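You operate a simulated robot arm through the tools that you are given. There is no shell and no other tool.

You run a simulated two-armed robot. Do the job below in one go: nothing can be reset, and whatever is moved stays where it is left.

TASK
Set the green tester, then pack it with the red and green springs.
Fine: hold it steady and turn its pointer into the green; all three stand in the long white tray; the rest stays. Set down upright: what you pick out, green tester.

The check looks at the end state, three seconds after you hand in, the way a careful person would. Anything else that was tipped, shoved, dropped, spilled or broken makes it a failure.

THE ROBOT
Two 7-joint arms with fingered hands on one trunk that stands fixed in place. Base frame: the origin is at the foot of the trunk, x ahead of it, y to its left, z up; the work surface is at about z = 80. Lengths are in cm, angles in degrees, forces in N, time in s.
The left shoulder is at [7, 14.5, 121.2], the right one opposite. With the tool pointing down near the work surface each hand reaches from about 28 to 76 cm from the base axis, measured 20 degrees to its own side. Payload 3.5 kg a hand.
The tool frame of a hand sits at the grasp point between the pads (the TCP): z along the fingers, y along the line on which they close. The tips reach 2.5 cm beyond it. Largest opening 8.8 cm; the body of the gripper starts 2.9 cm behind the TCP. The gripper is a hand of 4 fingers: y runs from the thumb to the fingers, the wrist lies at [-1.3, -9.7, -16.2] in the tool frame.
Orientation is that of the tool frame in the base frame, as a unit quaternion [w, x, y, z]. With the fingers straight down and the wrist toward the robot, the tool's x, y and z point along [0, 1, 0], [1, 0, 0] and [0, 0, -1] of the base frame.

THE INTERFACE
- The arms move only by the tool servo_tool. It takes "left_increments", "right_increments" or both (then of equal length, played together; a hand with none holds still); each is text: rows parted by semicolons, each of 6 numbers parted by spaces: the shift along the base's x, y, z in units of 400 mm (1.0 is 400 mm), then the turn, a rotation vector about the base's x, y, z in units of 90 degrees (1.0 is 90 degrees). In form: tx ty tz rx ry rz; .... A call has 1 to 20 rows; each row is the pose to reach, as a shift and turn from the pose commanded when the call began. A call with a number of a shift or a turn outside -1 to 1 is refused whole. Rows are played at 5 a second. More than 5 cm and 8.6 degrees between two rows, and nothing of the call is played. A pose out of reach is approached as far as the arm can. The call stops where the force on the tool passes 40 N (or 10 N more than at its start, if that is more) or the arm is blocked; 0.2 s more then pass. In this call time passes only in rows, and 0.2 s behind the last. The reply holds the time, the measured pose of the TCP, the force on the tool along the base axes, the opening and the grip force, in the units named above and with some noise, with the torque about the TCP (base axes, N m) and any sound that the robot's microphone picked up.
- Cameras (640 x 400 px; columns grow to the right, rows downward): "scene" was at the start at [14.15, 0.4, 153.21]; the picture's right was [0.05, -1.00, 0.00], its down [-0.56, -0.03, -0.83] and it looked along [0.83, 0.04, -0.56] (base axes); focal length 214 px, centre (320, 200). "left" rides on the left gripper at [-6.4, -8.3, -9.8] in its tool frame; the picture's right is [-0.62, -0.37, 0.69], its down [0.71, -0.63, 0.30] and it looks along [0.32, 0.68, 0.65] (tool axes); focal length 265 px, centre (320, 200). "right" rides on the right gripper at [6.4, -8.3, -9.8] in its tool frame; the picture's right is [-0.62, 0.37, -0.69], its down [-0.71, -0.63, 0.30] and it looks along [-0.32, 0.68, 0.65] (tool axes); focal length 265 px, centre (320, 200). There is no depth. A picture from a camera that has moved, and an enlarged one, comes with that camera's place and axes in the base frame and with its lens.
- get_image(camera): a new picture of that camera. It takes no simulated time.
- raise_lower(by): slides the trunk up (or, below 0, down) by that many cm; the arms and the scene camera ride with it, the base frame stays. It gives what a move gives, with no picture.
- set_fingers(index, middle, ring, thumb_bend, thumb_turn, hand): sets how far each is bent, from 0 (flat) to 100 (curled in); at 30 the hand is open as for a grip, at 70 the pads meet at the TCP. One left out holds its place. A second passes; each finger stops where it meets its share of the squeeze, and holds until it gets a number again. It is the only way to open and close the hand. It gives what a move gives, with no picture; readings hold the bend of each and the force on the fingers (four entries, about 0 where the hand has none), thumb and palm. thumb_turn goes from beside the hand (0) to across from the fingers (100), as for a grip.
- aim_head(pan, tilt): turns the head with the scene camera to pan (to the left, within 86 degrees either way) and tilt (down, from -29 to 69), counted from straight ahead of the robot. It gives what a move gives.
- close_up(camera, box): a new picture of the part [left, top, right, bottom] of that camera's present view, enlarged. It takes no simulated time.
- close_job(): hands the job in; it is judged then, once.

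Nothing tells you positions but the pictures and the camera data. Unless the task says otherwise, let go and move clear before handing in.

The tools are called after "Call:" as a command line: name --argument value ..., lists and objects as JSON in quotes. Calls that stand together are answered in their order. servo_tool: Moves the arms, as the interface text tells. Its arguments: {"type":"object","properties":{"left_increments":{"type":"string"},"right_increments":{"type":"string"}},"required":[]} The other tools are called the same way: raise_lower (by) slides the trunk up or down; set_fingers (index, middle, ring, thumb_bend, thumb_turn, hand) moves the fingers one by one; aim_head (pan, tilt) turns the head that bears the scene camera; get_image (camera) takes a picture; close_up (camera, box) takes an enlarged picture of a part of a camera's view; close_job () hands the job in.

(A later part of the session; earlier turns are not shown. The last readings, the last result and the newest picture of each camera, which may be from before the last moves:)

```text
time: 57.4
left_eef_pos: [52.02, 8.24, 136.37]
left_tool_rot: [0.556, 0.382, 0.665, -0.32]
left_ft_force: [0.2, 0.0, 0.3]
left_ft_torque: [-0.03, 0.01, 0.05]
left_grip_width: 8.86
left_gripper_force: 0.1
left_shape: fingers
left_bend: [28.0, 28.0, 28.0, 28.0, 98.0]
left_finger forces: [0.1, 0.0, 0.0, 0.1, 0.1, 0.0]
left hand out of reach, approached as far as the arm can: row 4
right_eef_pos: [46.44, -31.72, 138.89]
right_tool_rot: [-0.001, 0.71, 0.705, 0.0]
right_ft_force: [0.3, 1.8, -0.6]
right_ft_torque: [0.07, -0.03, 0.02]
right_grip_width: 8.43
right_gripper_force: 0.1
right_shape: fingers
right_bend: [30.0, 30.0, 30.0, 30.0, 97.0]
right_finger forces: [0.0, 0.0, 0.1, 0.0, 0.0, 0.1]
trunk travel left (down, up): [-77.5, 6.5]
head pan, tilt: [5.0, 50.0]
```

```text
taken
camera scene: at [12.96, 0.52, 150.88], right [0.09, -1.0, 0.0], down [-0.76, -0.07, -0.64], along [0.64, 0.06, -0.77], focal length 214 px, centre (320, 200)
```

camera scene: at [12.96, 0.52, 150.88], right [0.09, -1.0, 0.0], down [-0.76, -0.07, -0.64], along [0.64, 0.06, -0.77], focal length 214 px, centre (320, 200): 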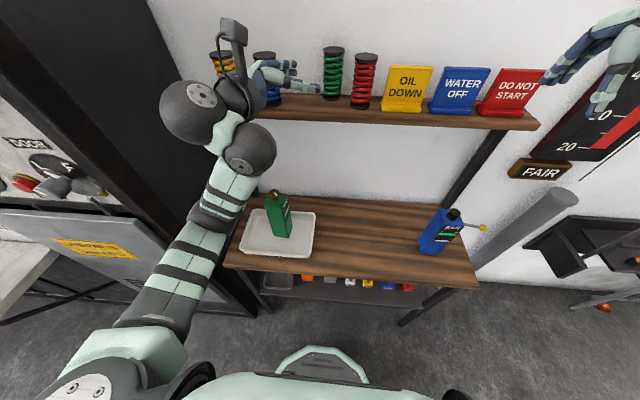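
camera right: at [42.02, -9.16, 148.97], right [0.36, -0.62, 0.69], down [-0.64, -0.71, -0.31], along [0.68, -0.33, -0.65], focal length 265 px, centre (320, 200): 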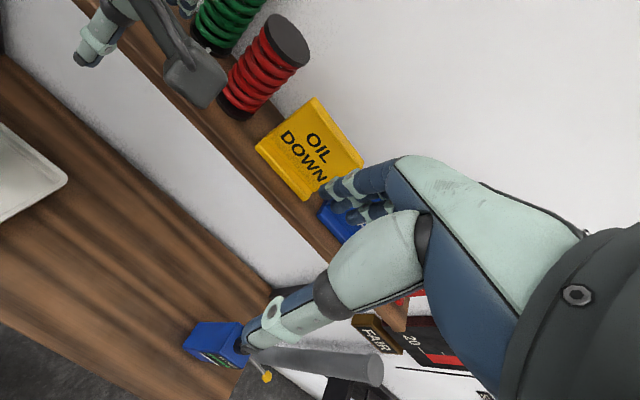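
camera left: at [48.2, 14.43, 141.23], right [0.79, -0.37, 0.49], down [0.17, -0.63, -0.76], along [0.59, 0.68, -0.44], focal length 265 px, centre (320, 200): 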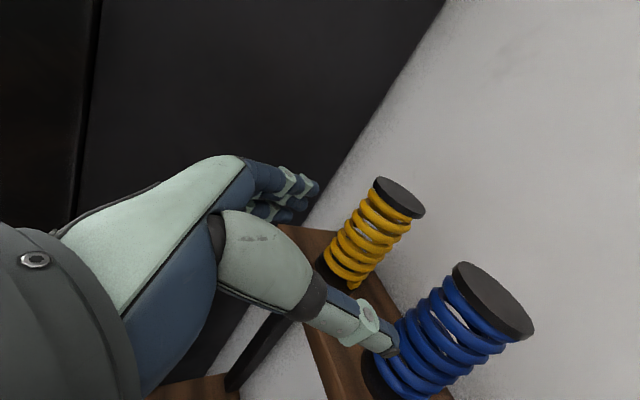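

A limit is near, so I'll start pitching the fingers downward from here, a few rows at a time, drifting slightly up and left.

Call:
servo_tool --left_increments "0 0.018 0.018 0.0787 0.0212 -0.0254; 0 0.036 0.036 0.1573 0.0424 -0.0508; 0 0.054 0.054 0.236 0.0636 -0.0762; 0 0.072 0.072 0.3147 0.0848 -0.1016"

Call:
get_image --camera "scene"

```text
time: 58.4
left_eef_pos: [57.37, 2.86, 133.32]
left_tool_rot: [0.384, 0.529, 0.73, -0.203]
left_ft_force: [0.2, 0.0, -0.5]
left_ft_torque: [0.02, 0.01, 0.0]
left_grip_width: 8.86
left_gripper_force: 0.0
left_shape: fingers
left_bend: [28.0, 28.0, 28.0, 28.0, 98.0]
left_finger forces: [0.0, 0.0, 0.1, 0.0, 0.0, 0.0]
left hand out of reach, approached as far as the arm can: row 1, 2, 3, 4
right_eef_pos: [46.46, -31.62, 138.94]
right_tool_rot: [-0.001, 0.711, 0.703, 0.001]
right_ft_force: [-0.1, -0.3, 0.1]
right_ft_torque: [-0.01, 0.02, -0.01]
right_grip_width: 8.46
right_gripper_force: 0.1
right_shape: fingers
right_bend: [30.0, 30.0, 30.0, 30.0, 97.0]
right_finger forces: [0.0, 0.0, 0.0, 0.0, 0.0, 0.0]
trunk travel left (down, up): [-77.5, 6.5]
head pan, tilt: [5.0, 50.0]
```

```text
taken
camera scene: at [13.02, 0.51, 150.87], right [0.09, -1.0, 0.0], down [-0.76, -0.07, -0.64], along [0.64, 0.06, -0.77], focal length 214 px, centre (320, 200)
```

scene: 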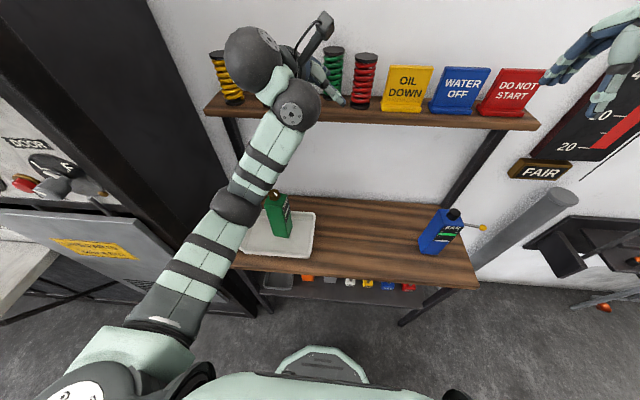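

The elbow is low again and the hand drifts toward the shelf, so pitching up here is wrong. I'll lower the hand in front of the bench's open area (right of the tester, in front of the shelf), where a fingers-down posture is natural.

Call:
servo_tool --left_increments "-0.055 -0.03 -0.06 -0.018 0.008 -0.04; -0.1 -0.08 -0.14 -0.036 0.016 -0.08; -0.14 -0.13 -0.23 -0.054 0.025 -0.12"

Call:
get_image --camera "scene"

```text
time: 59.1
left_eef_pos: [51.58, -2.33, 124.1]
left_tool_rot: [0.358, 0.582, 0.669, -0.293]
left_ft_force: [0.1, 0.0, -0.5]
left_ft_torque: [0.0, -0.01, 0.02]
left_grip_width: 8.88
left_gripper_force: 0.0
left_shape: fingers
left_bend: [28.0, 28.0, 28.0, 28.0, 98.0]
left_finger forces: [0.0, 0.0, 0.0, 0.0, 0.0, 0.1]
left hand out of reach, approached as far as the arm can: row 1, 2
right_eef_pos: [46.44, -31.57, 138.97]
right_tool_rot: [0.0, 0.71, 0.704, 0.0]
right_ft_force: [0.2, -1.7, 0.4]
right_ft_torque: [0.0, 0.0, -0.02]
right_grip_width: 8.45
right_gripper_force: 0.0
right_shape: fingers
right_bend: [30.0, 30.0, 30.0, 30.0, 97.0]
right_finger forces: [0.0, 0.1, 0.1, 0.1, 0.1, 0.0]
trunk travel left (down, up): [-77.5, 6.5]
head pan, tilt: [5.0, 50.0]
```

```text
taken
camera scene: at [12.95, 0.57, 150.89], right [0.09, -1.0, 0.0], down [-0.76, -0.07, -0.64], along [0.64, 0.06, -0.77], focal length 214 px, centre (320, 200)
```

scene: 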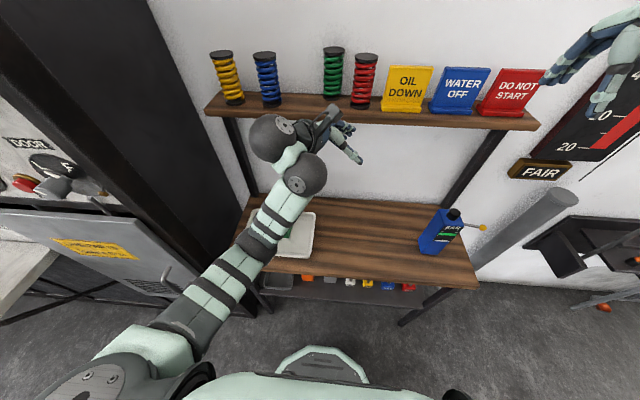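

The hand is back in a reachable state at (51.6,-2.3,124). I'll continue lowering to the right of the tester, where the elbow should swing out to the left.

Call:
servo_tool --left_increments "-0.023 -0.03 -0.1 -0.011 0.005 -0.023; -0.046 -0.06 -0.2 -0.022 0.01 -0.047; -0.07 -0.09 -0.3 -0.033 0.015 -0.07; -0.093 -0.12 -0.4 -0.044 0.02 -0.094; -0.115 -0.143 -0.5 -0.055 0.025 -0.117"

Call:
get_image --camera "scene"

Call:
get_image --camera "left"

```text
time: 60.1
left_eef_pos: [47.78, -3.83, 117.19]
left_tool_rot: [0.387, 0.636, 0.629, -0.223]
left_ft_force: [-0.2, 0.2, -0.5]
left_ft_torque: [0.02, 0.01, 0.01]
left_grip_width: 8.88
left_gripper_force: 0.0
left_shape: fingers
left_bend: [28.0, 28.0, 28.0, 28.0, 98.0]
left_finger forces: [0.0, 0.1, 0.0, 0.0, 0.0, 0.0]
left hand out of reach, approached as far as the arm can: row 1, 2, 3, 4
right_eef_pos: [46.45, -31.4, 138.97]
right_tool_rot: [0.0, 0.71, 0.704, 0.001]
right_ft_force: [-0.6, -0.8, -0.5]
right_ft_torque: [-0.01, -0.02, -0.03]
right_grip_width: 8.45
right_gripper_force: 0.0
right_shape: fingers
right_bend: [30.0, 30.0, 30.0, 30.0, 97.0]
right_finger forces: [0.1, 0.1, 0.1, 0.0, 0.1, 0.0]
trunk travel left (down, up): [-77.5, 6.5]
head pan, tilt: [5.0, 50.0]
stopped in row 4 (left hand): the arm was blocked; the commanded pose is now the measured one
```

```text
taken
camera scene: at [13.01, 0.71, 150.88], right [0.09, -1.0, 0.0], down [-0.76, -0.07, -0.64], along [0.64, 0.06, -0.77], focal length 214 px, centre (320, 200)
```

scene: 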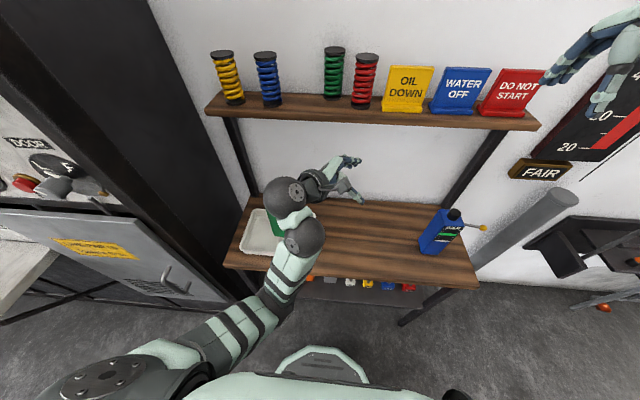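

```text
taken
camera left: at [36.86, -1.1, 126.44], right [-0.28, -0.96, -0.02], down [-0.47, 0.16, -0.87], along [0.83, -0.24, -0.5], focal length 265 px, centre (320, 200)
```

left: 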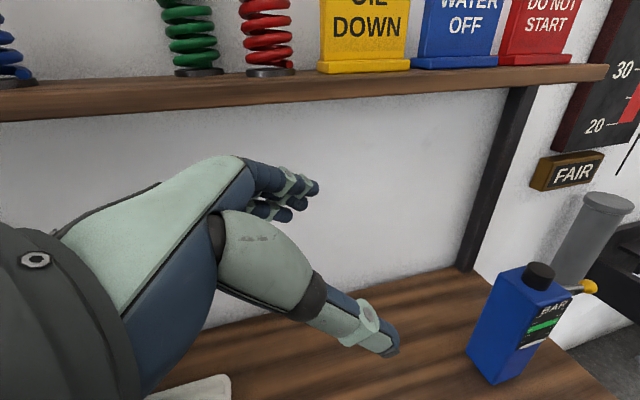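

The arm is blocked with the elbow hanging in front of the bench, so I'll go back to the forward-pointing posture (which was reliable before) just right of the tester, above its height.

Call:
servo_tool --left_increments "-0.004 0.036 -0.016 -0.0303 -0.0137 0.0803; -0.008 0.072 -0.032 -0.0606 -0.0275 0.1605; -0.012 0.108 -0.048 -0.091 -0.0412 0.2408; -0.016 0.144 -0.064 -0.1213 -0.0549 0.321; -0.02 0.18 -0.08 -0.1516 -0.0686 0.4014; -0.024 0.215 -0.095 -0.182 -0.0824 0.4816"

Call:
get_image --camera "scene"

Call:
get_image --camera "left"

```text
time: 61.5
left_eef_pos: [46.53, 4.42, 113.42]
left_tool_rot: [0.566, 0.313, 0.755, -0.11]
left_ft_force: [0.0, 0.2, 0.0]
left_ft_torque: [0.02, -0.01, -0.02]
left_grip_width: 8.87
left_gripper_force: 0.0
left_shape: fingers
left_bend: [28.0, 28.0, 28.0, 28.0, 98.0]
left_finger forces: [0.0, 0.1, 0.0, 0.0, 0.1, 0.1]
left hand out of reach, approached as far as the arm can: row 3, 4
right_eef_pos: [46.58, -31.61, 138.95]
right_tool_rot: [-0.001, 0.71, 0.704, 0.001]
right_ft_force: [-0.1, -0.2, 0.4]
right_ft_torque: [-0.02, 0.01, 0.02]
right_grip_width: 8.45
right_gripper_force: 0.1
right_shape: fingers
right_bend: [30.0, 30.0, 30.0, 30.0, 97.0]
right_finger forces: [0.0, 0.0, 0.0, 0.0, 0.0, 0.0]
trunk travel left (down, up): [-77.5, 6.5]
head pan, tilt: [5.0, 50.0]
```

```text
taken
camera scene: at [13.03, 0.5, 150.87], right [0.09, -1.0, 0.0], down [-0.76, -0.07, -0.64], along [0.64, 0.06, -0.77], focal length 214 px, centre (320, 200)
```

scene: 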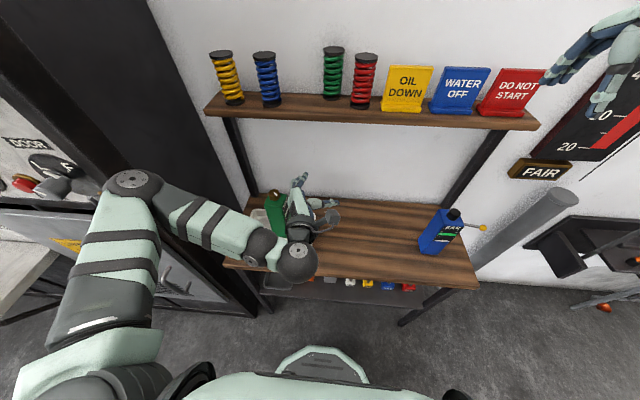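

```text
taken
camera left: at [34.91, 0.8, 121.13], right [0.43, -0.86, 0.27], down [-0.25, -0.4, -0.88], along [0.87, 0.31, -0.39], focal length 265 px, centre (320, 200)
```

left: 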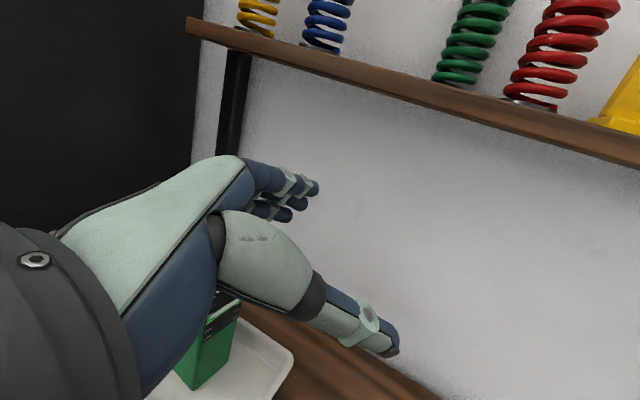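

The elbow has now swung out high to the left, the natural posture, with the hand at (46.5, 4.4, 113). I'll rotate to fingers-down from here in two checked halves.

Call:
servo_tool --left_increments "0 0 0 0.0604 0.0407 -0.0395; 0 0 0 0.1208 0.0815 -0.079; 0 0 0 0.1812 0.1222 -0.1184; 0 0 0 0.2416 0.1629 -0.158; 0 0 0 0.302 0.2036 -0.1974"

Call:
get_image --camera "scene"

```text
time: 62.7
left_eef_pos: [46.54, 4.45, 113.59]
left_tool_rot: [0.327, 0.525, 0.783, -0.065]
left_ft_force: [0.8, -0.3, -0.5]
left_ft_torque: [0.0, 0.0, 0.0]
left_grip_width: 8.88
left_gripper_force: 0.1
left_shape: fingers
left_bend: [28.0, 28.0, 28.0, 28.0, 98.0]
left_finger forces: [0.0, 0.1, 0.0, 0.0, 0.0, 0.1]
right_eef_pos: [46.64, -31.66, 138.83]
right_tool_rot: [-0.001, 0.71, 0.704, 0.0]
right_ft_force: [0.2, -0.5, -0.4]
right_ft_torque: [0.02, 0.01, -0.02]
right_grip_width: 8.44
right_gripper_force: 0.1
right_shape: fingers
right_bend: [30.0, 30.0, 30.0, 30.0, 97.0]
right_finger forces: [0.0, 0.1, 0.1, 0.0, 0.1, 0.0]
trunk travel left (down, up): [-77.5, 6.5]
head pan, tilt: [5.0, 50.0]
```

```text
taken
camera scene: at [13.01, 0.52, 150.88], right [0.09, -1.0, 0.0], down [-0.76, -0.07, -0.64], along [0.64, 0.06, -0.77], focal length 214 px, centre (320, 200)
```

scene: 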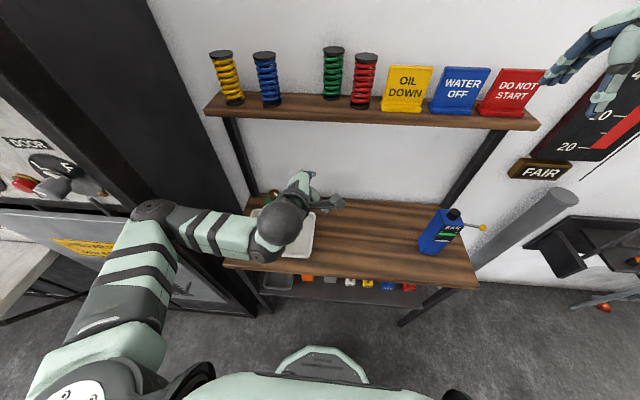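

Exactly as commanded, with no reach warnings. I'll finish the rotation to fingers-down.

Call:
servo_tool --left_increments "0 0 0.01 0.0604 0.0407 -0.0395; 0 0 0.02 0.1208 0.0815 -0.079; 0 0 0.03 0.1812 0.1222 -0.1184; 0 0 0.04 0.2416 0.1629 -0.158; 0 0 0.05 0.302 0.2036 -0.1974; 0 0 0.06 0.3624 0.2444 -0.2369"

Call:
get_image --camera "scene"

Call:
get_image --camera "left"

```text
time: 64.1
left_eef_pos: [49.71, -10.61, 111.3]
left_tool_rot: [0.027, 0.695, 0.718, -0.008]
left_ft_force: [2.0, -0.1, -2.1]
left_ft_torque: [0.0, 0.05, 0.03]
left_grip_width: 8.89
left_gripper_force: 0.1
left_shape: fingers
left_bend: [28.0, 28.0, 28.0, 28.0, 98.0]
left_finger forces: [0.0, 0.0, 0.1, 0.1, 0.1, 0.0]
left hand out of reach, approached as far as the arm can: row 2, 3, 4, 5, 6
right_eef_pos: [46.45, -31.3, 139.03]
right_tool_rot: [0.001, 0.709, 0.705, 0.0]
right_ft_force: [-0.3, -0.4, -0.6]
right_ft_torque: [0.01, 0.0, -0.01]
right_grip_width: 8.43
right_gripper_force: 0.1
right_shape: fingers
right_bend: [30.0, 30.0, 30.0, 30.0, 97.0]
right_finger forces: [0.0, 0.1, 0.0, 0.0, 0.0, 0.1]
trunk travel left (down, up): [-77.5, 6.5]
head pan, tilt: [5.0, 50.0]
```

```text
taken
camera scene: at [12.92, 0.74, 150.88], right [0.09, -1.0, 0.0], down [-0.76, -0.07, -0.64], along [0.64, 0.06, -0.77], focal length 214 px, centre (320, 200)
```

scene: 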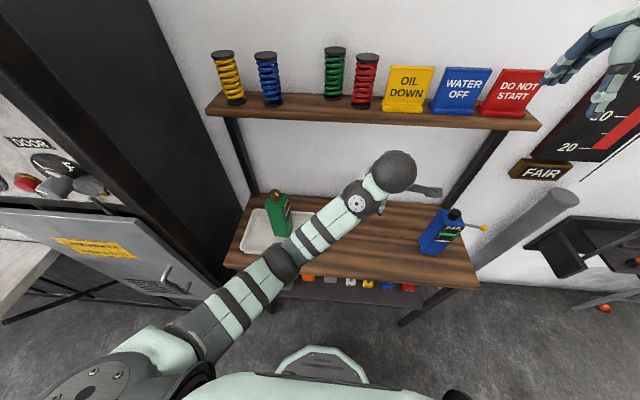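

```text
taken
camera left: at [41.31, -16.81, 121.16], right [-0.33, -0.67, -0.67], down [-0.64, 0.68, -0.36], along [0.69, 0.31, -0.65], focal length 265 px, centre (320, 200)
```

left: 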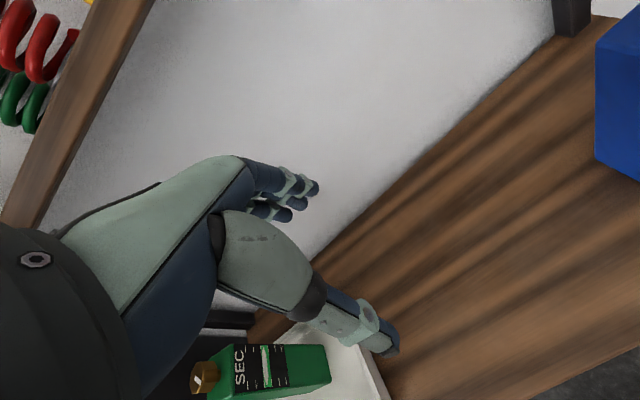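

The elbow dropped again when I pointed fully down here; fingers-down is only natural farther left and higher, as at the start. I'll return to the elbow-out posture first, then retrace the original path up and left before turning down.

Call:
servo_tool --left_increments "-0.008 0.0375 0.0055 -0.063 -0.043 0.0415; -0.016 0.075 0.011 -0.126 -0.086 0.083; -0.024 0.1125 0.0165 -0.189 -0.129 0.1245; -0.032 0.15 0.022 -0.252 -0.172 0.166; -0.04 0.1875 0.0275 -0.315 -0.215 0.2075; -0.048 0.225 0.033 -0.378 -0.258 0.249; -0.056 0.2625 0.0385 -0.441 -0.301 0.2905; -0.064 0.3 0.044 -0.504 -0.344 0.332; -0.072 0.3375 0.0495 -0.567 -0.387 0.3735; -0.08 0.375 0.055 -0.63 -0.43 0.415"

Call:
get_image --camera "scene"

```text
time: 66.3
left_eef_pos: [46.66, 4.11, 113.19]
left_tool_rot: [0.565, 0.313, 0.755, -0.11]
left_ft_force: [-0.3, -0.4, 0.0]
left_ft_torque: [-0.01, 0.03, 0.02]
left_grip_width: 8.88
left_gripper_force: 0.2
left_shape: fingers
left_bend: [28.0, 28.0, 28.0, 28.0, 98.0]
left_finger forces: [0.1, 0.0, 0.0, 0.0, 0.0, 0.0]
right_eef_pos: [46.38, -31.61, 138.97]
right_tool_rot: [0.001, 0.71, 0.704, 0.001]
right_ft_force: [-1.0, -0.4, 0.5]
right_ft_torque: [0.01, -0.04, -0.01]
right_grip_width: 8.44
right_gripper_force: 0.0
right_shape: fingers
right_bend: [30.0, 30.0, 30.0, 30.0, 97.0]
right_finger forces: [0.0, 0.1, 0.0, 0.0, 0.0, 0.0]
trunk travel left (down, up): [-77.5, 6.5]
head pan, tilt: [5.0, 50.0]
```

```text
taken
camera scene: at [12.94, 0.6, 150.88], right [0.09, -1.0, 0.0], down [-0.76, -0.07, -0.64], along [0.64, 0.06, -0.77], focal length 214 px, centre (320, 200)
```

scene: 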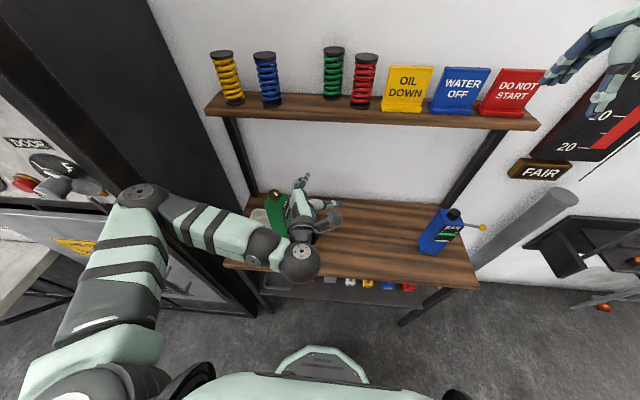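

The elbow-out posture is back with no warnings. Now I'll go up-left to the sideways-tilted pose that worked on the way in.

Call:
servo_tool --left_increments "0.0046 0.035 0.0314 0.0066 0.0231 -0.0816; 0.0093 0.0707 0.0629 0.0132 0.0461 -0.1631; 0.014 0.106 0.0943 0.0198 0.0692 -0.2447; 0.0186 0.1414 0.1257 0.0265 0.0923 -0.3263"

Call:
get_image --camera "scene"

```text
time: 67.3
left_eef_pos: [46.95, 6.9, 119.02]
left_tool_rot: [0.47, 0.478, 0.704, -0.234]
left_ft_force: [-0.4, 0.4, 0.2]
left_ft_torque: [0.03, 0.03, -0.07]
left_grip_width: 8.9
left_gripper_force: 0.1
left_shape: fingers
left_bend: [28.0, 28.0, 28.0, 28.0, 98.0]
left_finger forces: [0.0, 0.0, 0.0, 0.1, 0.0, 0.0]
left hand out of reach, approached as far as the arm can: row 2, 3, 4
right_eef_pos: [46.42, -31.88, 138.91]
right_tool_rot: [-0.001, 0.71, 0.704, 0.001]
right_ft_force: [0.9, -0.4, -0.4]
right_ft_torque: [-0.01, 0.02, 0.03]
right_grip_width: 8.45
right_gripper_force: 0.2
right_shape: fingers
right_bend: [30.0, 30.0, 30.0, 30.0, 97.0]
right_finger forces: [0.1, 0.0, 0.0, 0.1, 0.0, 0.0]
trunk travel left (down, up): [-77.5, 6.5]
head pan, tilt: [5.0, 50.0]
```

```text
taken
camera scene: at [13.0, 0.32, 150.89], right [0.09, -1.0, 0.0], down [-0.76, -0.07, -0.64], along [0.64, 0.06, -0.77], focal length 214 px, centre (320, 200)
```

scene: 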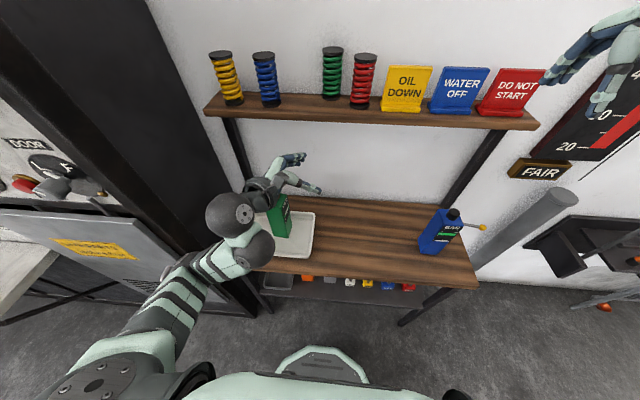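

That's near a folding limit. I'll instead go to the low sideways pose right of the tester first (reached cleanly before), then retrace the original diagonal up-left.

Call:
servo_tool --left_increments "0.008 -0.054 -0.075 0.0027 0.0138 -0.0478; 0.017 -0.108 -0.15 0.0053 0.0277 -0.0957; 0.025 -0.161 -0.225 0.008 0.0415 -0.1435; 0.033 -0.215 -0.3 0.0107 0.0553 -0.1913; 0.042 -0.269 -0.375 0.0133 0.0692 -0.2392; 0.05 -0.3225 -0.45 0.016 0.083 -0.287"

Call:
get_image --camera "scene"

```text
time: 68.7
left_eef_pos: [39.15, -7.31, 110.15]
left_tool_rot: [0.354, 0.611, 0.62, -0.343]
left_ft_force: [0.6, -0.1, 0.6]
left_ft_torque: [0.0, -0.02, 0.03]
left_grip_width: 8.87
left_gripper_force: 0.1
left_shape: fingers
left_bend: [28.0, 28.0, 28.0, 28.0, 98.0]
left_finger forces: [0.1, 0.0, 0.0, 0.1, 0.1, 0.1]
left hand out of reach, approached as far as the arm can: row 2, 3, 4, 5, 6
right_eef_pos: [46.47, -31.58, 138.93]
right_tool_rot: [-0.001, 0.71, 0.704, 0.001]
right_ft_force: [-0.3, -0.9, 0.7]
right_ft_torque: [-0.02, 0.03, -0.01]
right_grip_width: 8.45
right_gripper_force: 0.0
right_shape: fingers
right_bend: [30.0, 30.0, 30.0, 30.0, 97.0]
right_finger forces: [0.0, 0.0, 0.0, 0.1, 0.1, 0.0]
trunk travel left (down, up): [-77.5, 6.5]
head pan, tilt: [5.0, 50.0]
```

```text
taken
camera scene: at [12.96, 0.56, 150.88], right [0.09, -1.0, 0.0], down [-0.76, -0.07, -0.64], along [0.64, 0.06, -0.77], focal length 214 px, centre (320, 200)
```

scene: 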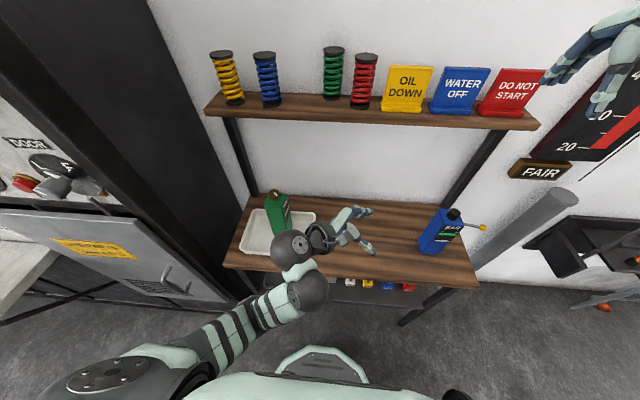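

I'll return to the known elbow-out pose (forward-right pointing) again, then extend forward and low before yawing.

Call:
servo_tool --left_increments "0.027 0.041 0.011 -0.0066 -0.023 0.0816; 0.054 0.081 0.021 -0.0132 -0.046 0.163; 0.08 0.122 0.032 -0.02 -0.069 0.2447; 0.107 0.163 0.043 -0.0265 -0.092 0.3263; 0.134 0.204 0.054 -0.033 -0.1154 0.408; 0.161 0.244 0.064 -0.04 -0.138 0.489; 0.1875 0.285 0.075 -0.046 -0.1615 0.571"

Call:
get_image --camera "scene"

```text
time: 70.3
left_eef_pos: [47.05, 4.21, 113.65]
left_tool_rot: [0.564, 0.316, 0.756, -0.103]
left_ft_force: [0.4, -0.1, -1.0]
left_ft_torque: [0.04, 0.04, -0.03]
left_grip_width: 8.84
left_gripper_force: 0.1
left_shape: fingers
left_bend: [28.0, 28.0, 28.0, 28.0, 98.0]
left_finger forces: [0.1, 0.0, 0.0, 0.1, 0.1, 0.0]
left hand out of reach, approached as far as the arm can: row 3
right_eef_pos: [46.55, -31.55, 138.93]
right_tool_rot: [0.0, 0.71, 0.704, 0.0]
right_ft_force: [-0.7, 0.1, 0.0]
right_ft_torque: [-0.01, 0.01, 0.02]
right_grip_width: 8.47
right_gripper_force: 0.1
right_shape: fingers
right_bend: [30.0, 30.0, 30.0, 30.0, 97.0]
right_finger forces: [0.0, 0.0, 0.0, 0.0, 0.1, 0.0]
trunk travel left (down, up): [-77.5, 6.5]
head pan, tilt: [5.0, 50.0]
```

```text
taken
camera scene: at [12.99, 0.58, 150.88], right [0.09, -1.0, 0.0], down [-0.76, -0.07, -0.64], along [0.64, 0.06, -0.77], focal length 214 px, centre (320, 200)
```

scene: 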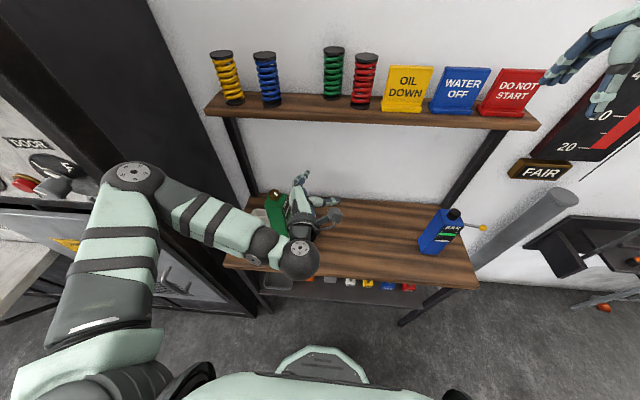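

The elbow-out posture is reproducible here. From this pose I'll extend forward and lower, right of the tester, keeping orientation.

Call:
servo_tool --left_increments "0.04 -0.045 -0.066 0 0 0; 0.08 -0.09 -0.132 0 0 0; 0.12 -0.135 -0.198 0 0 0; 0.15 -0.18 -0.265 0 0 0"

Call:
get_image --camera "scene"

```text
time: 71.3
left_eef_pos: [53.12, -3.23, 103.07]
left_tool_rot: [0.564, 0.318, 0.755, -0.105]
left_ft_force: [-0.1, -0.6, 0.7]
left_ft_torque: [0.01, 0.01, 0.05]
left_grip_width: 8.87
left_gripper_force: 0.0
left_shape: fingers
left_bend: [28.0, 28.0, 28.0, 28.0, 98.0]
left_finger forces: [0.1, 0.0, 0.0, 0.0, 0.0, 0.1]
right_eef_pos: [46.53, -31.66, 138.9]
right_tool_rot: [-0.001, 0.711, 0.703, 0.0]
right_ft_force: [0.3, -0.1, -0.1]
right_ft_torque: [0.03, -0.02, -0.01]
right_grip_width: 8.44
right_gripper_force: 0.1
right_shape: fingers
right_bend: [30.0, 30.0, 30.0, 30.0, 97.0]
right_finger forces: [0.1, 0.0, 0.0, 0.1, 0.0, 0.0]
trunk travel left (down, up): [-77.5, 6.5]
head pan, tilt: [5.0, 50.0]
```

```text
taken
camera scene: at [13.08, 0.46, 150.87], right [0.09, -1.0, 0.0], down [-0.76, -0.07, -0.64], along [0.64, 0.06, -0.77], focal length 214 px, centre (320, 200)
```

scene: 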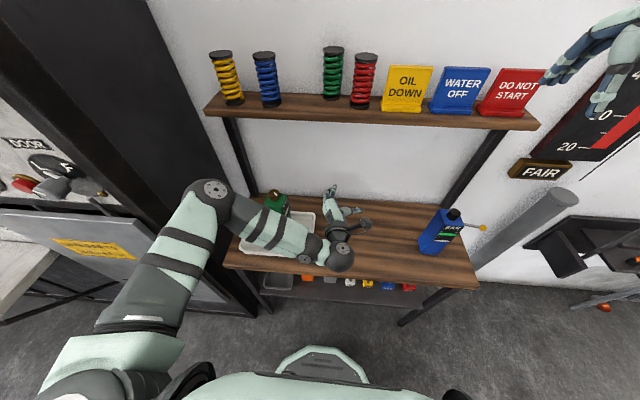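

Clean again. I'll yaw to the sideways pose here.

Call:
servo_tool --left_increments "-0.007 -0.01 0 0.0066 0.0231 -0.0816; -0.014 -0.02 0 0.0132 0.0461 -0.1631; -0.021 -0.03 0 0.0198 0.0692 -0.2447; -0.028 -0.04 0 0.0265 0.0923 -0.3263; -0.035 -0.05 0 0.033 0.1154 -0.408; -0.042 -0.06 0 0.04 0.138 -0.489; -0.05 -0.07 0 0.0463 0.1615 -0.571"

Call:
get_image --camera "scene"

```text
time: 72.9
left_eef_pos: [50.91, -5.88, 103.08]
left_tool_rot: [0.355, 0.617, 0.608, -0.35]
left_ft_force: [-0.6, 0.3, -0.2]
left_ft_torque: [0.04, 0.02, 0.0]
left_grip_width: 8.85
left_gripper_force: 0.0
left_shape: fingers
left_bend: [28.0, 28.0, 28.0, 28.0, 98.0]
left_finger forces: [0.0, 0.1, 0.0, 0.0, 0.0, 0.0]
right_eef_pos: [46.45, -31.54, 138.95]
right_tool_rot: [0.0, 0.71, 0.704, 0.001]
right_ft_force: [-0.2, -0.7, 0.0]
right_ft_torque: [0.02, -0.01, -0.02]
right_grip_width: 8.46
right_gripper_force: 0.0
right_shape: fingers
right_bend: [30.0, 30.0, 30.0, 30.0, 97.0]
right_finger forces: [0.0, 0.1, 0.0, 0.0, 0.0, 0.0]
trunk travel left (down, up): [-77.5, 6.5]
head pan, tilt: [5.0, 50.0]
```

```text
taken
camera scene: at [12.99, 0.6, 150.88], right [0.09, -1.0, 0.0], down [-0.76, -0.07, -0.64], along [0.64, 0.06, -0.77], focal length 214 px, centre (320, 200)
```

scene: 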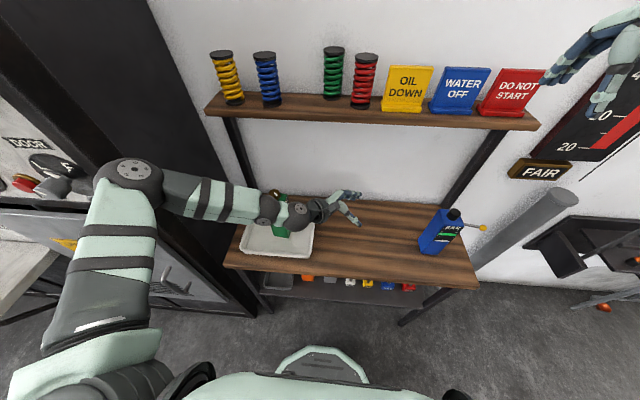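

Now the arm is exactly in the original sideways posture. I'll retrace the original diagonal up and left.

Call:
servo_tool --left_increments "-0.003 0.06 0.08 0 0 0; -0.006 0.13 0.155 0 0 0; -0.009 0.2 0.225 0 0 0; -0.012 0.28 0.295 0 0 0"

Call:
get_image --camera "scene"

```text
time: 73.9
left_eef_pos: [50.36, 5.68, 114.82]
left_tool_rot: [0.355, 0.617, 0.609, -0.35]
left_ft_force: [0.0, 0.8, -0.3]
left_ft_torque: [0.0, -0.03, -0.02]
left_grip_width: 8.88
left_gripper_force: 0.1
left_shape: fingers
left_bend: [28.0, 28.0, 28.0, 28.0, 98.0]
left_finger forces: [0.0, 0.0, 0.0, 0.1, 0.1, 0.1]
right_eef_pos: [46.41, -31.43, 138.98]
right_tool_rot: [0.001, 0.71, 0.704, 0.0]
right_ft_force: [-0.2, 0.2, 0.2]
right_ft_torque: [-0.03, 0.01, -0.01]
right_grip_width: 8.45
right_gripper_force: 0.0
right_shape: fingers
right_bend: [30.0, 30.0, 30.0, 30.0, 97.0]
right_finger forces: [0.0, 0.0, 0.0, 0.0, 0.0, 0.0]
trunk travel left (down, up): [-77.5, 6.5]
head pan, tilt: [5.0, 50.0]
```

```text
taken
camera scene: at [12.8, 0.72, 150.89], right [0.09, -1.0, 0.0], down [-0.76, -0.07, -0.64], along [0.64, 0.06, -0.77], focal length 214 px, centre (320, 200)
```

scene: 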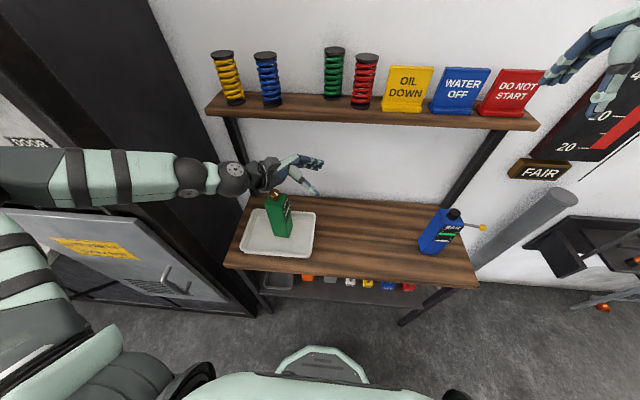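

This matches the original arm posture. I'll continue along the path.

Call:
servo_tool --left_increments "-0.003 0.07 0.065 0 0 0; -0.006 0.15 0.13 0 0 0; -0.009 0.225 0.19 0 0 0; -0.01 0.305 0.245 0 0 0"

Call:
get_image --camera "scene"

```text
time: 74.9
left_eef_pos: [49.98, 17.64, 124.69]
left_tool_rot: [0.355, 0.618, 0.609, -0.35]
left_ft_force: [0.7, 1.1, 0.2]
left_ft_torque: [-0.03, 0.0, -0.01]
left_grip_width: 8.84
left_gripper_force: 0.0
left_shape: fingers
left_bend: [28.0, 28.0, 28.0, 28.0, 98.0]
left_finger forces: [0.0, 0.0, 0.0, 0.0, 0.0, 0.0]
right_eef_pos: [46.32, -31.53, 138.93]
right_tool_rot: [0.001, 0.71, 0.705, 0.001]
right_ft_force: [-0.1, -0.6, 0.0]
right_ft_torque: [0.03, 0.0, 0.05]
right_grip_width: 8.43
right_gripper_force: 0.0
right_shape: fingers
right_bend: [30.0, 30.0, 30.0, 30.0, 97.0]
right_finger forces: [0.0, 0.0, 0.0, 0.0, 0.1, 0.1]
trunk travel left (down, up): [-77.5, 6.5]
head pan, tilt: [5.0, 50.0]
```

```text
taken
camera scene: at [12.9, 0.68, 150.88], right [0.09, -1.0, 0.0], down [-0.76, -0.07, -0.64], along [0.64, 0.06, -0.77], focal length 214 px, centre (320, 200)
```

scene: 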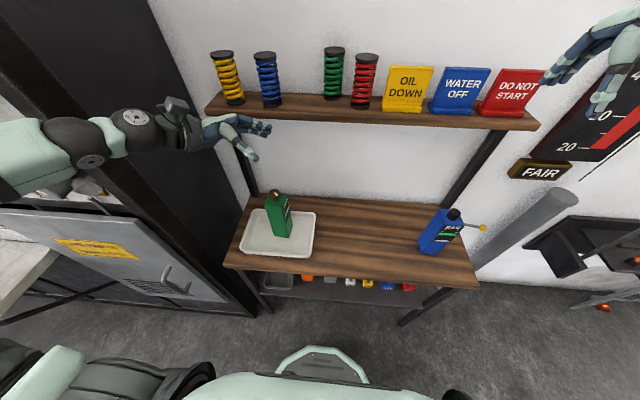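

Back to the first waypoint. I'll return to the start pose with fingers down, reversing the first move exactly.

Call:
servo_tool --left_increments "-0.0125 0.044 0.066 0.0833 0 0; -0.025 0.0875 0.131 0.1667 0 0; -0.0375 0.131 0.197 0.25 0 0; -0.05 0.175 0.2625 0.3333 0 0; -0.0625 0.219 0.328 0.4167 0 0; -0.075 0.2625 0.394 0.5 0 0; -0.0875 0.306 0.459 0.5833 0 0; -0.1 0.35 0.525 0.6667 0 0"

Call:
get_image --camera "scene"

Call:
close_up --camera "scene" --box '[200, 30, 440, 130]'

Call:
close_up --camera "scene" --box '[230, 180, 330, 260]'

Call:
get_image --camera "left"

```text
time: 76.7
left_eef_pos: [46.07, 31.25, 145.89]
left_tool_rot: [-0.002, 0.713, 0.702, 0.004]
left_ft_force: [0.2, 0.3, 0.3]
left_ft_torque: [0.07, 0.0, 0.02]
left_grip_width: 8.84
left_gripper_force: 0.1
left_shape: fingers
left_bend: [28.0, 28.0, 28.0, 28.0, 98.0]
left_finger forces: [0.0, 0.0, 0.1, 0.1, 0.1, 0.1]
right_eef_pos: [46.34, -31.82, 138.98]
right_tool_rot: [0.0, 0.71, 0.704, 0.001]
right_ft_force: [0.9, 0.6, -0.4]
right_ft_torque: [0.01, 0.0, -0.03]
right_grip_width: 8.46
right_gripper_force: 0.1
right_shape: fingers
right_bend: [30.0, 30.0, 30.0, 30.0, 97.0]
right_finger forces: [0.0, 0.0, 0.1, 0.1, 0.0, 0.0]
trunk travel left (down, up): [-77.5, 6.5]
head pan, tilt: [5.0, 50.0]
```

```text
taken
camera scene: at [12.97, 0.33, 150.88], right [0.09, -1.0, 0.0], down [-0.76, -0.07, -0.64], along [0.64, 0.06, -0.77], focal length 214 px, centre (320, 200)
```

scene: 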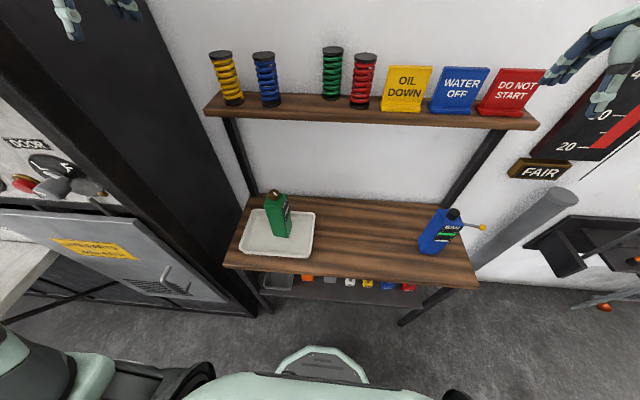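

```text
2.67 times, centred on (320, 80) of scene
camera zoom: at [12.97, 0.33, 150.88], right [0.09, -1.0, 0.0], down [-0.76, -0.07, -0.64], along [0.64, 0.06, -0.77], focal length 572 px, centre (320, 520)
```

zoom: 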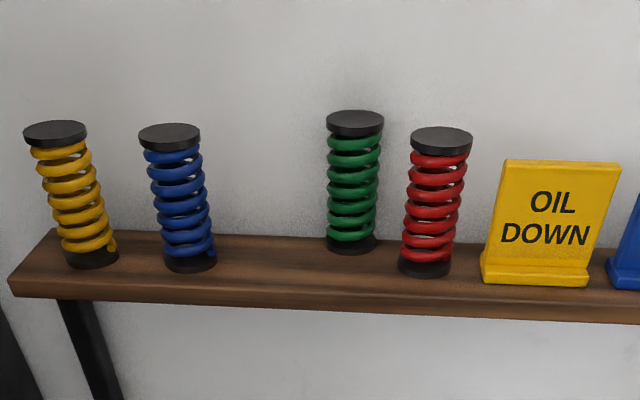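

```text
5.00 times, centred on (280, 220) of scene
camera zoom: at [12.97, 0.33, 150.88], right [0.09, -1.0, 0.0], down [-0.76, -0.07, -0.64], along [0.64, 0.06, -0.77], focal length 1072 px, centre (520, 100)
```

zoom: 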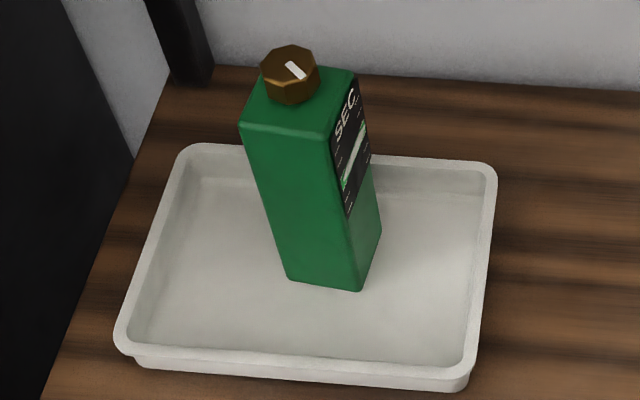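

```text
taken
camera left: at [37.53, 24.88, 155.65], right [-0.38, -0.61, -0.7], down [-0.62, 0.73, -0.3], along [0.69, 0.32, -0.65], focal length 265 px, centre (320, 200)
```

left: 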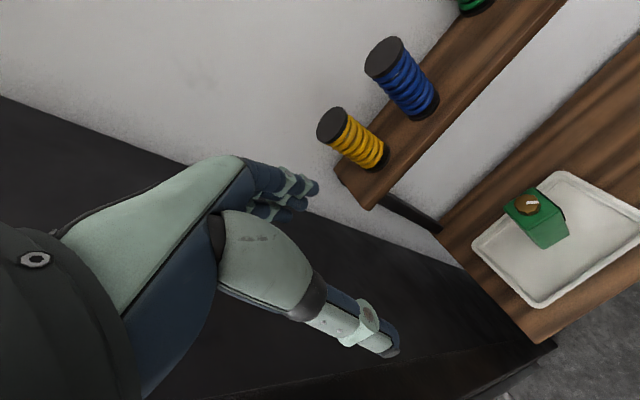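

The left arm is fully recovered and everything is standing: yellow, blue and the signs are where they were. Green is now at about (71.3, 2.3), near the wall, and red at about (67.5,-4.9). I'll use the right hand for both springs, red first: pre-bend the fingers and move above it.

Call:
set_fingers --hand "right" --thumb_bend 32 --index 37 --middle 37 --ring 37

Call:
servo_tool --right_increments "0.03 0.06 0.06 0 0 0; 0.06 0.15 0.12 0 0 0; 0.1 0.25 0.17 0 0 0; 0.15 0.35 0.2 0 0 0; 0.2 0.45 0.22 0 0 0; 0.26 0.55 0.225 0 0 0; 0.34 0.6675 0.225 0 0 0"

Call:
get_image --camera "right"

Call:
get_image --camera "scene"

```text
time: 77.7
left_eef_pos: [46.1, 31.56, 145.87]
left_tool_rot: [-0.001, 0.712, 0.702, 0.002]
left_ft_force: [0.1, -0.1, 0.1]
left_ft_torque: [0.0, -0.01, -0.02]
left_grip_width: 8.84
left_gripper_force: 0.1
left_shape: fingers
left_bend: [28.0, 28.0, 28.0, 28.0, 98.0]
left_finger forces: [0.1, 0.0, 0.0, 0.1, 0.1, 0.0]
right_eef_pos: [46.54, -31.66, 139.07]
right_tool_rot: [0.001, 0.71, 0.704, 0.0]
right_ft_force: [-0.2, 1.2, 0.0]
right_ft_torque: [-0.02, -0.02, 0.02]
right_grip_width: 7.59
right_gripper_force: 0.0
right_shape: fingers
right_bend: [37.0, 37.0, 37.0, 32.0, 97.0]
right_finger forces: [0.1, 0.0, 0.0, 0.1, 0.0, 0.1]
trunk travel left (down, up): [-77.5, 6.5]
head pan, tilt: [5.0, 50.0]
```

```text
refused: row 7 steps farther than a row can; nothing moved
```

```text
taken
camera right: at [38.14, -24.96, 148.85], right [0.36, -0.62, 0.69], down [-0.64, -0.71, -0.3], along [0.68, -0.33, -0.65], focal length 265 px, centre (320, 200)
```

right: 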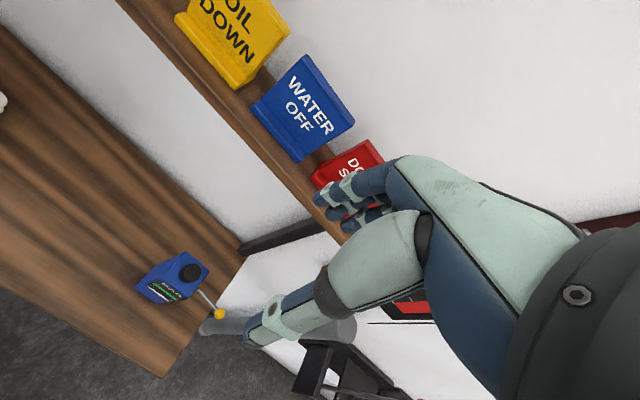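

```text
taken
camera scene: at [12.97, 0.63, 150.88], right [0.09, -1.0, 0.0], down [-0.76, -0.07, -0.64], along [0.64, 0.06, -0.77], focal length 214 px, centre (320, 200)
```

scene: 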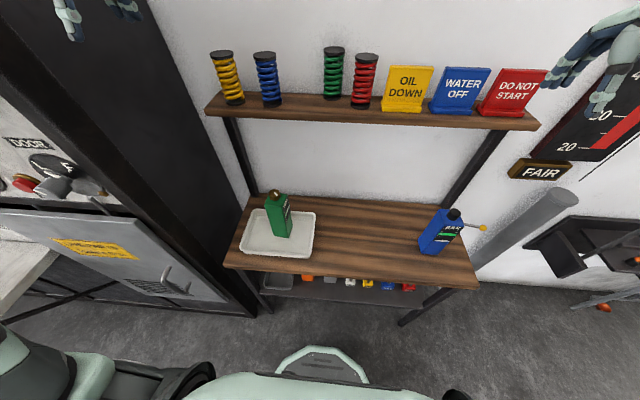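

The row step was just too long and nothing moved. I'll resend with finer steps.

Call:
servo_tool --right_increments "0.02 0.05 0.06 0 0 0; 0.05 0.13 0.11 0 0 0; 0.08 0.22 0.15 0 0 0; 0.12 0.31 0.18 0 0 0; 0.16 0.4 0.21 0 0 0; 0.2 0.49 0.225 0 0 0; 0.25 0.58 0.225 0 0 0; 0.3 0.6675 0.225 0 0 0"

Call:
get_image --camera "right"

Call:
get_image --camera "scene"

```text
time: 79.5
left_eef_pos: [46.02, 31.68, 145.77]
left_tool_rot: [0.0, 0.712, 0.702, 0.002]
left_ft_force: [0.2, 0.0, 0.0]
left_ft_torque: [-0.02, 0.02, -0.01]
left_grip_width: 8.87
left_gripper_force: 0.1
left_shape: fingers
left_bend: [28.0, 28.0, 28.0, 28.0, 98.0]
left_finger forces: [0.1, 0.0, 0.0, 0.0, 0.0, 0.1]
right_eef_pos: [56.3, -6.68, 146.95]
right_tool_rot: [0.001, 0.71, 0.704, 0.0]
right_ft_force: [-0.2, 0.2, 0.4]
right_ft_torque: [-0.02, -0.02, -0.02]
right_grip_width: 7.56
right_gripper_force: 0.0
right_shape: fingers
right_bend: [37.0, 37.0, 37.0, 32.0, 97.0]
right_finger forces: [0.0, 0.0, 0.0, 0.0, 0.1, 0.0]
right hand out of reach, approached as far as the arm can: row 7, 8
trunk travel left (down, up): [-77.5, 6.5]
head pan, tilt: [5.0, 50.0]
```

```text
taken
camera right: at [47.93, -0.09, 156.79], right [0.36, -0.62, 0.69], down [-0.64, -0.71, -0.3], along [0.68, -0.33, -0.65], focal length 265 px, centre (320, 200)
```

right: 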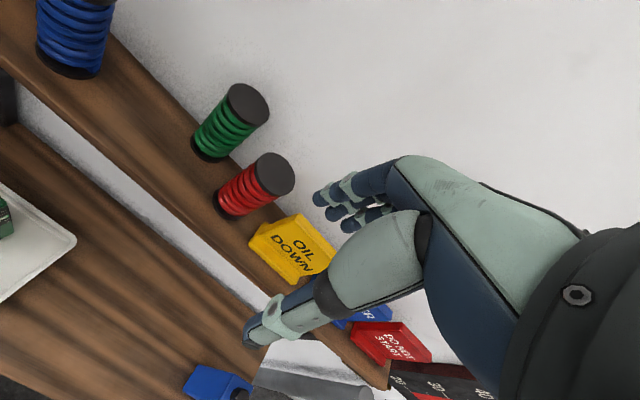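

```text
taken
camera scene: at [12.97, 0.71, 150.88], right [0.09, -1.0, 0.0], down [-0.76, -0.07, -0.64], along [0.64, 0.06, -0.77], focal length 214 px, centre (320, 200)
```

scene: 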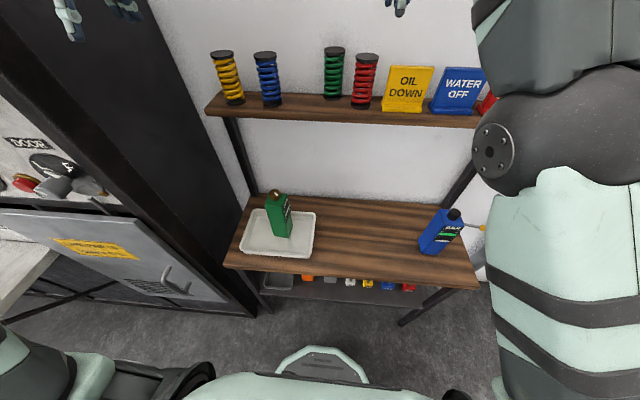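

Fingers-down at the shelf is right at the edge of reach from this trunk height. I'll raise the trunk fully (both hands are in free air), which shortens the reach.

Call:
raise_lower --by 6.4

Call:
get_image --camera "right"

Call:
get_image --camera "scene"

```text
time: 80.6
left_eef_pos: [46.07, 31.56, 152.29]
left_tool_rot: [-0.001, 0.711, 0.703, 0.002]
left_ft_force: [0.9, 0.8, -0.3]
left_ft_torque: [-0.02, -0.01, 0.03]
left_grip_width: 8.89
left_gripper_force: 0.1
left_shape: fingers
left_bend: [28.0, 28.0, 28.0, 28.0, 98.0]
left_finger forces: [0.1, 0.1, 0.0, 0.0, 0.0, 0.0]
right_eef_pos: [56.41, -6.91, 153.38]
right_tool_rot: [0.0, 0.71, 0.704, 0.0]
right_ft_force: [-0.5, 0.0, 0.1]
right_ft_torque: [0.04, -0.01, 0.0]
right_grip_width: 7.55
right_gripper_force: 0.0
right_shape: fingers
right_bend: [37.0, 37.0, 37.0, 32.0, 97.0]
right_finger forces: [0.0, 0.0, 0.1, 0.0, 0.0, 0.1]
trunk travel left (down, up): [-83.9, 0.1]
head pan, tilt: [5.0, 50.0]
```

```text
taken
camera right: at [48.01, -0.28, 163.2], right [0.36, -0.62, 0.69], down [-0.64, -0.71, -0.3], along [0.68, -0.33, -0.65], focal length 265 px, centre (320, 200)
```

right: 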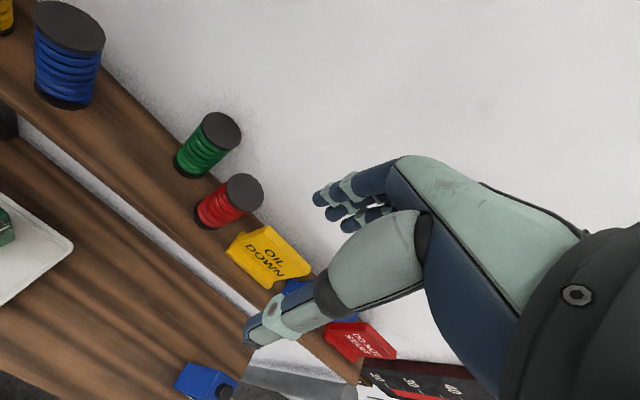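

```text
taken
camera scene: at [13.04, 0.59, 157.27], right [0.09, -1.0, 0.0], down [-0.76, -0.07, -0.64], along [0.64, 0.06, -0.77], focal length 214 px, centre (320, 200)
```

scene: 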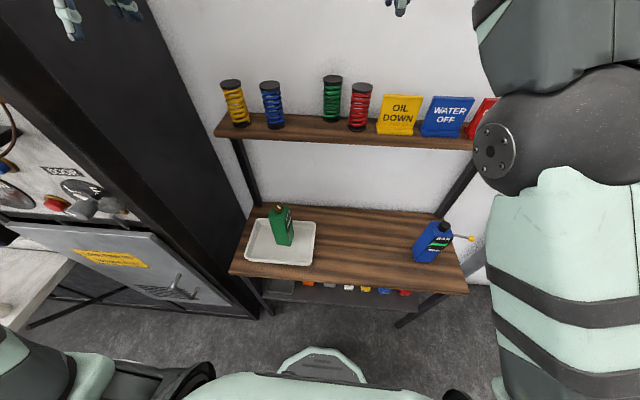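

The view from above confirms red at about (67.6,-4.9) and green at about (71.6, 2.3). I'll bring the right hand over the red spring with a slight 10° forward lean to ease the reach.

Call:
servo_tool --right_increments "0.0625 0.0125 -0.05 0 -0.03 0; 0.125 0.025 -0.1125 0 -0.06 0; 0.1875 0.0375 -0.1875 0 -0.09 0; 0.2375 0.05 -0.2625 0 -0.111 0; 0.275 0.05 -0.31 0 -0.111 0"

Call:
get_image --camera "right"

Call:
get_image --camera "scene"

```text
time: 81.8
left_eef_pos: [46.22, 31.52, 152.19]
left_tool_rot: [-0.001, 0.712, 0.702, 0.001]
left_ft_force: [0.6, 0.1, 0.6]
left_ft_torque: [-0.01, 0.04, 0.0]
left_grip_width: 8.85
left_gripper_force: 0.1
left_shape: fingers
left_bend: [28.0, 28.0, 28.0, 28.0, 98.0]
left_finger forces: [0.0, 0.1, 0.0, 0.1, 0.0, 0.0]
right_eef_pos: [67.42, -4.75, 140.74]
right_tool_rot: [0.062, 0.708, 0.701, 0.061]
right_ft_force: [0.5, 0.0, 0.7]
right_ft_torque: [-0.05, -0.01, -0.03]
right_grip_width: 7.63
right_gripper_force: 0.1
right_shape: fingers
right_bend: [37.0, 37.0, 37.0, 32.0, 97.0]
right_finger forces: [0.0, 0.1, 0.1, 0.0, 0.1, 0.1]
trunk travel left (down, up): [-83.9, 0.1]
head pan, tilt: [5.0, 50.0]
```

```text
taken
camera right: at [57.5, 1.71, 149.02], right [0.24, -0.62, 0.74], down [-0.57, -0.71, -0.41], along [0.78, -0.33, -0.53], focal length 265 px, centre (320, 200)
```

right: 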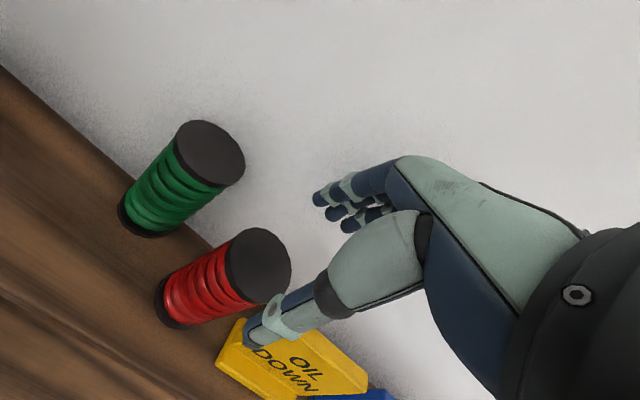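

```text
taken
camera scene: at [13.12, 0.6, 157.27], right [0.09, -1.0, 0.0], down [-0.76, -0.07, -0.64], along [0.64, 0.06, -0.77], focal length 214 px, centre (320, 200)
```

scene: 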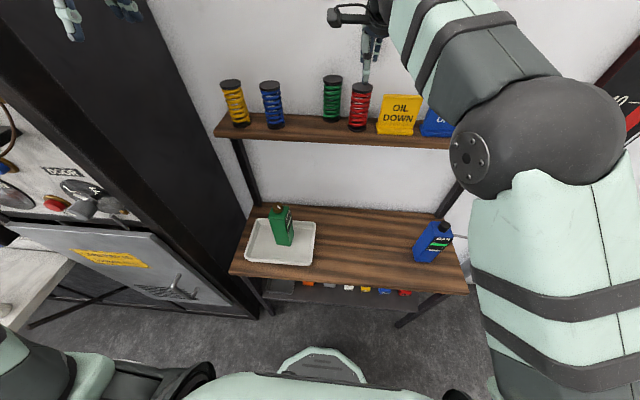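

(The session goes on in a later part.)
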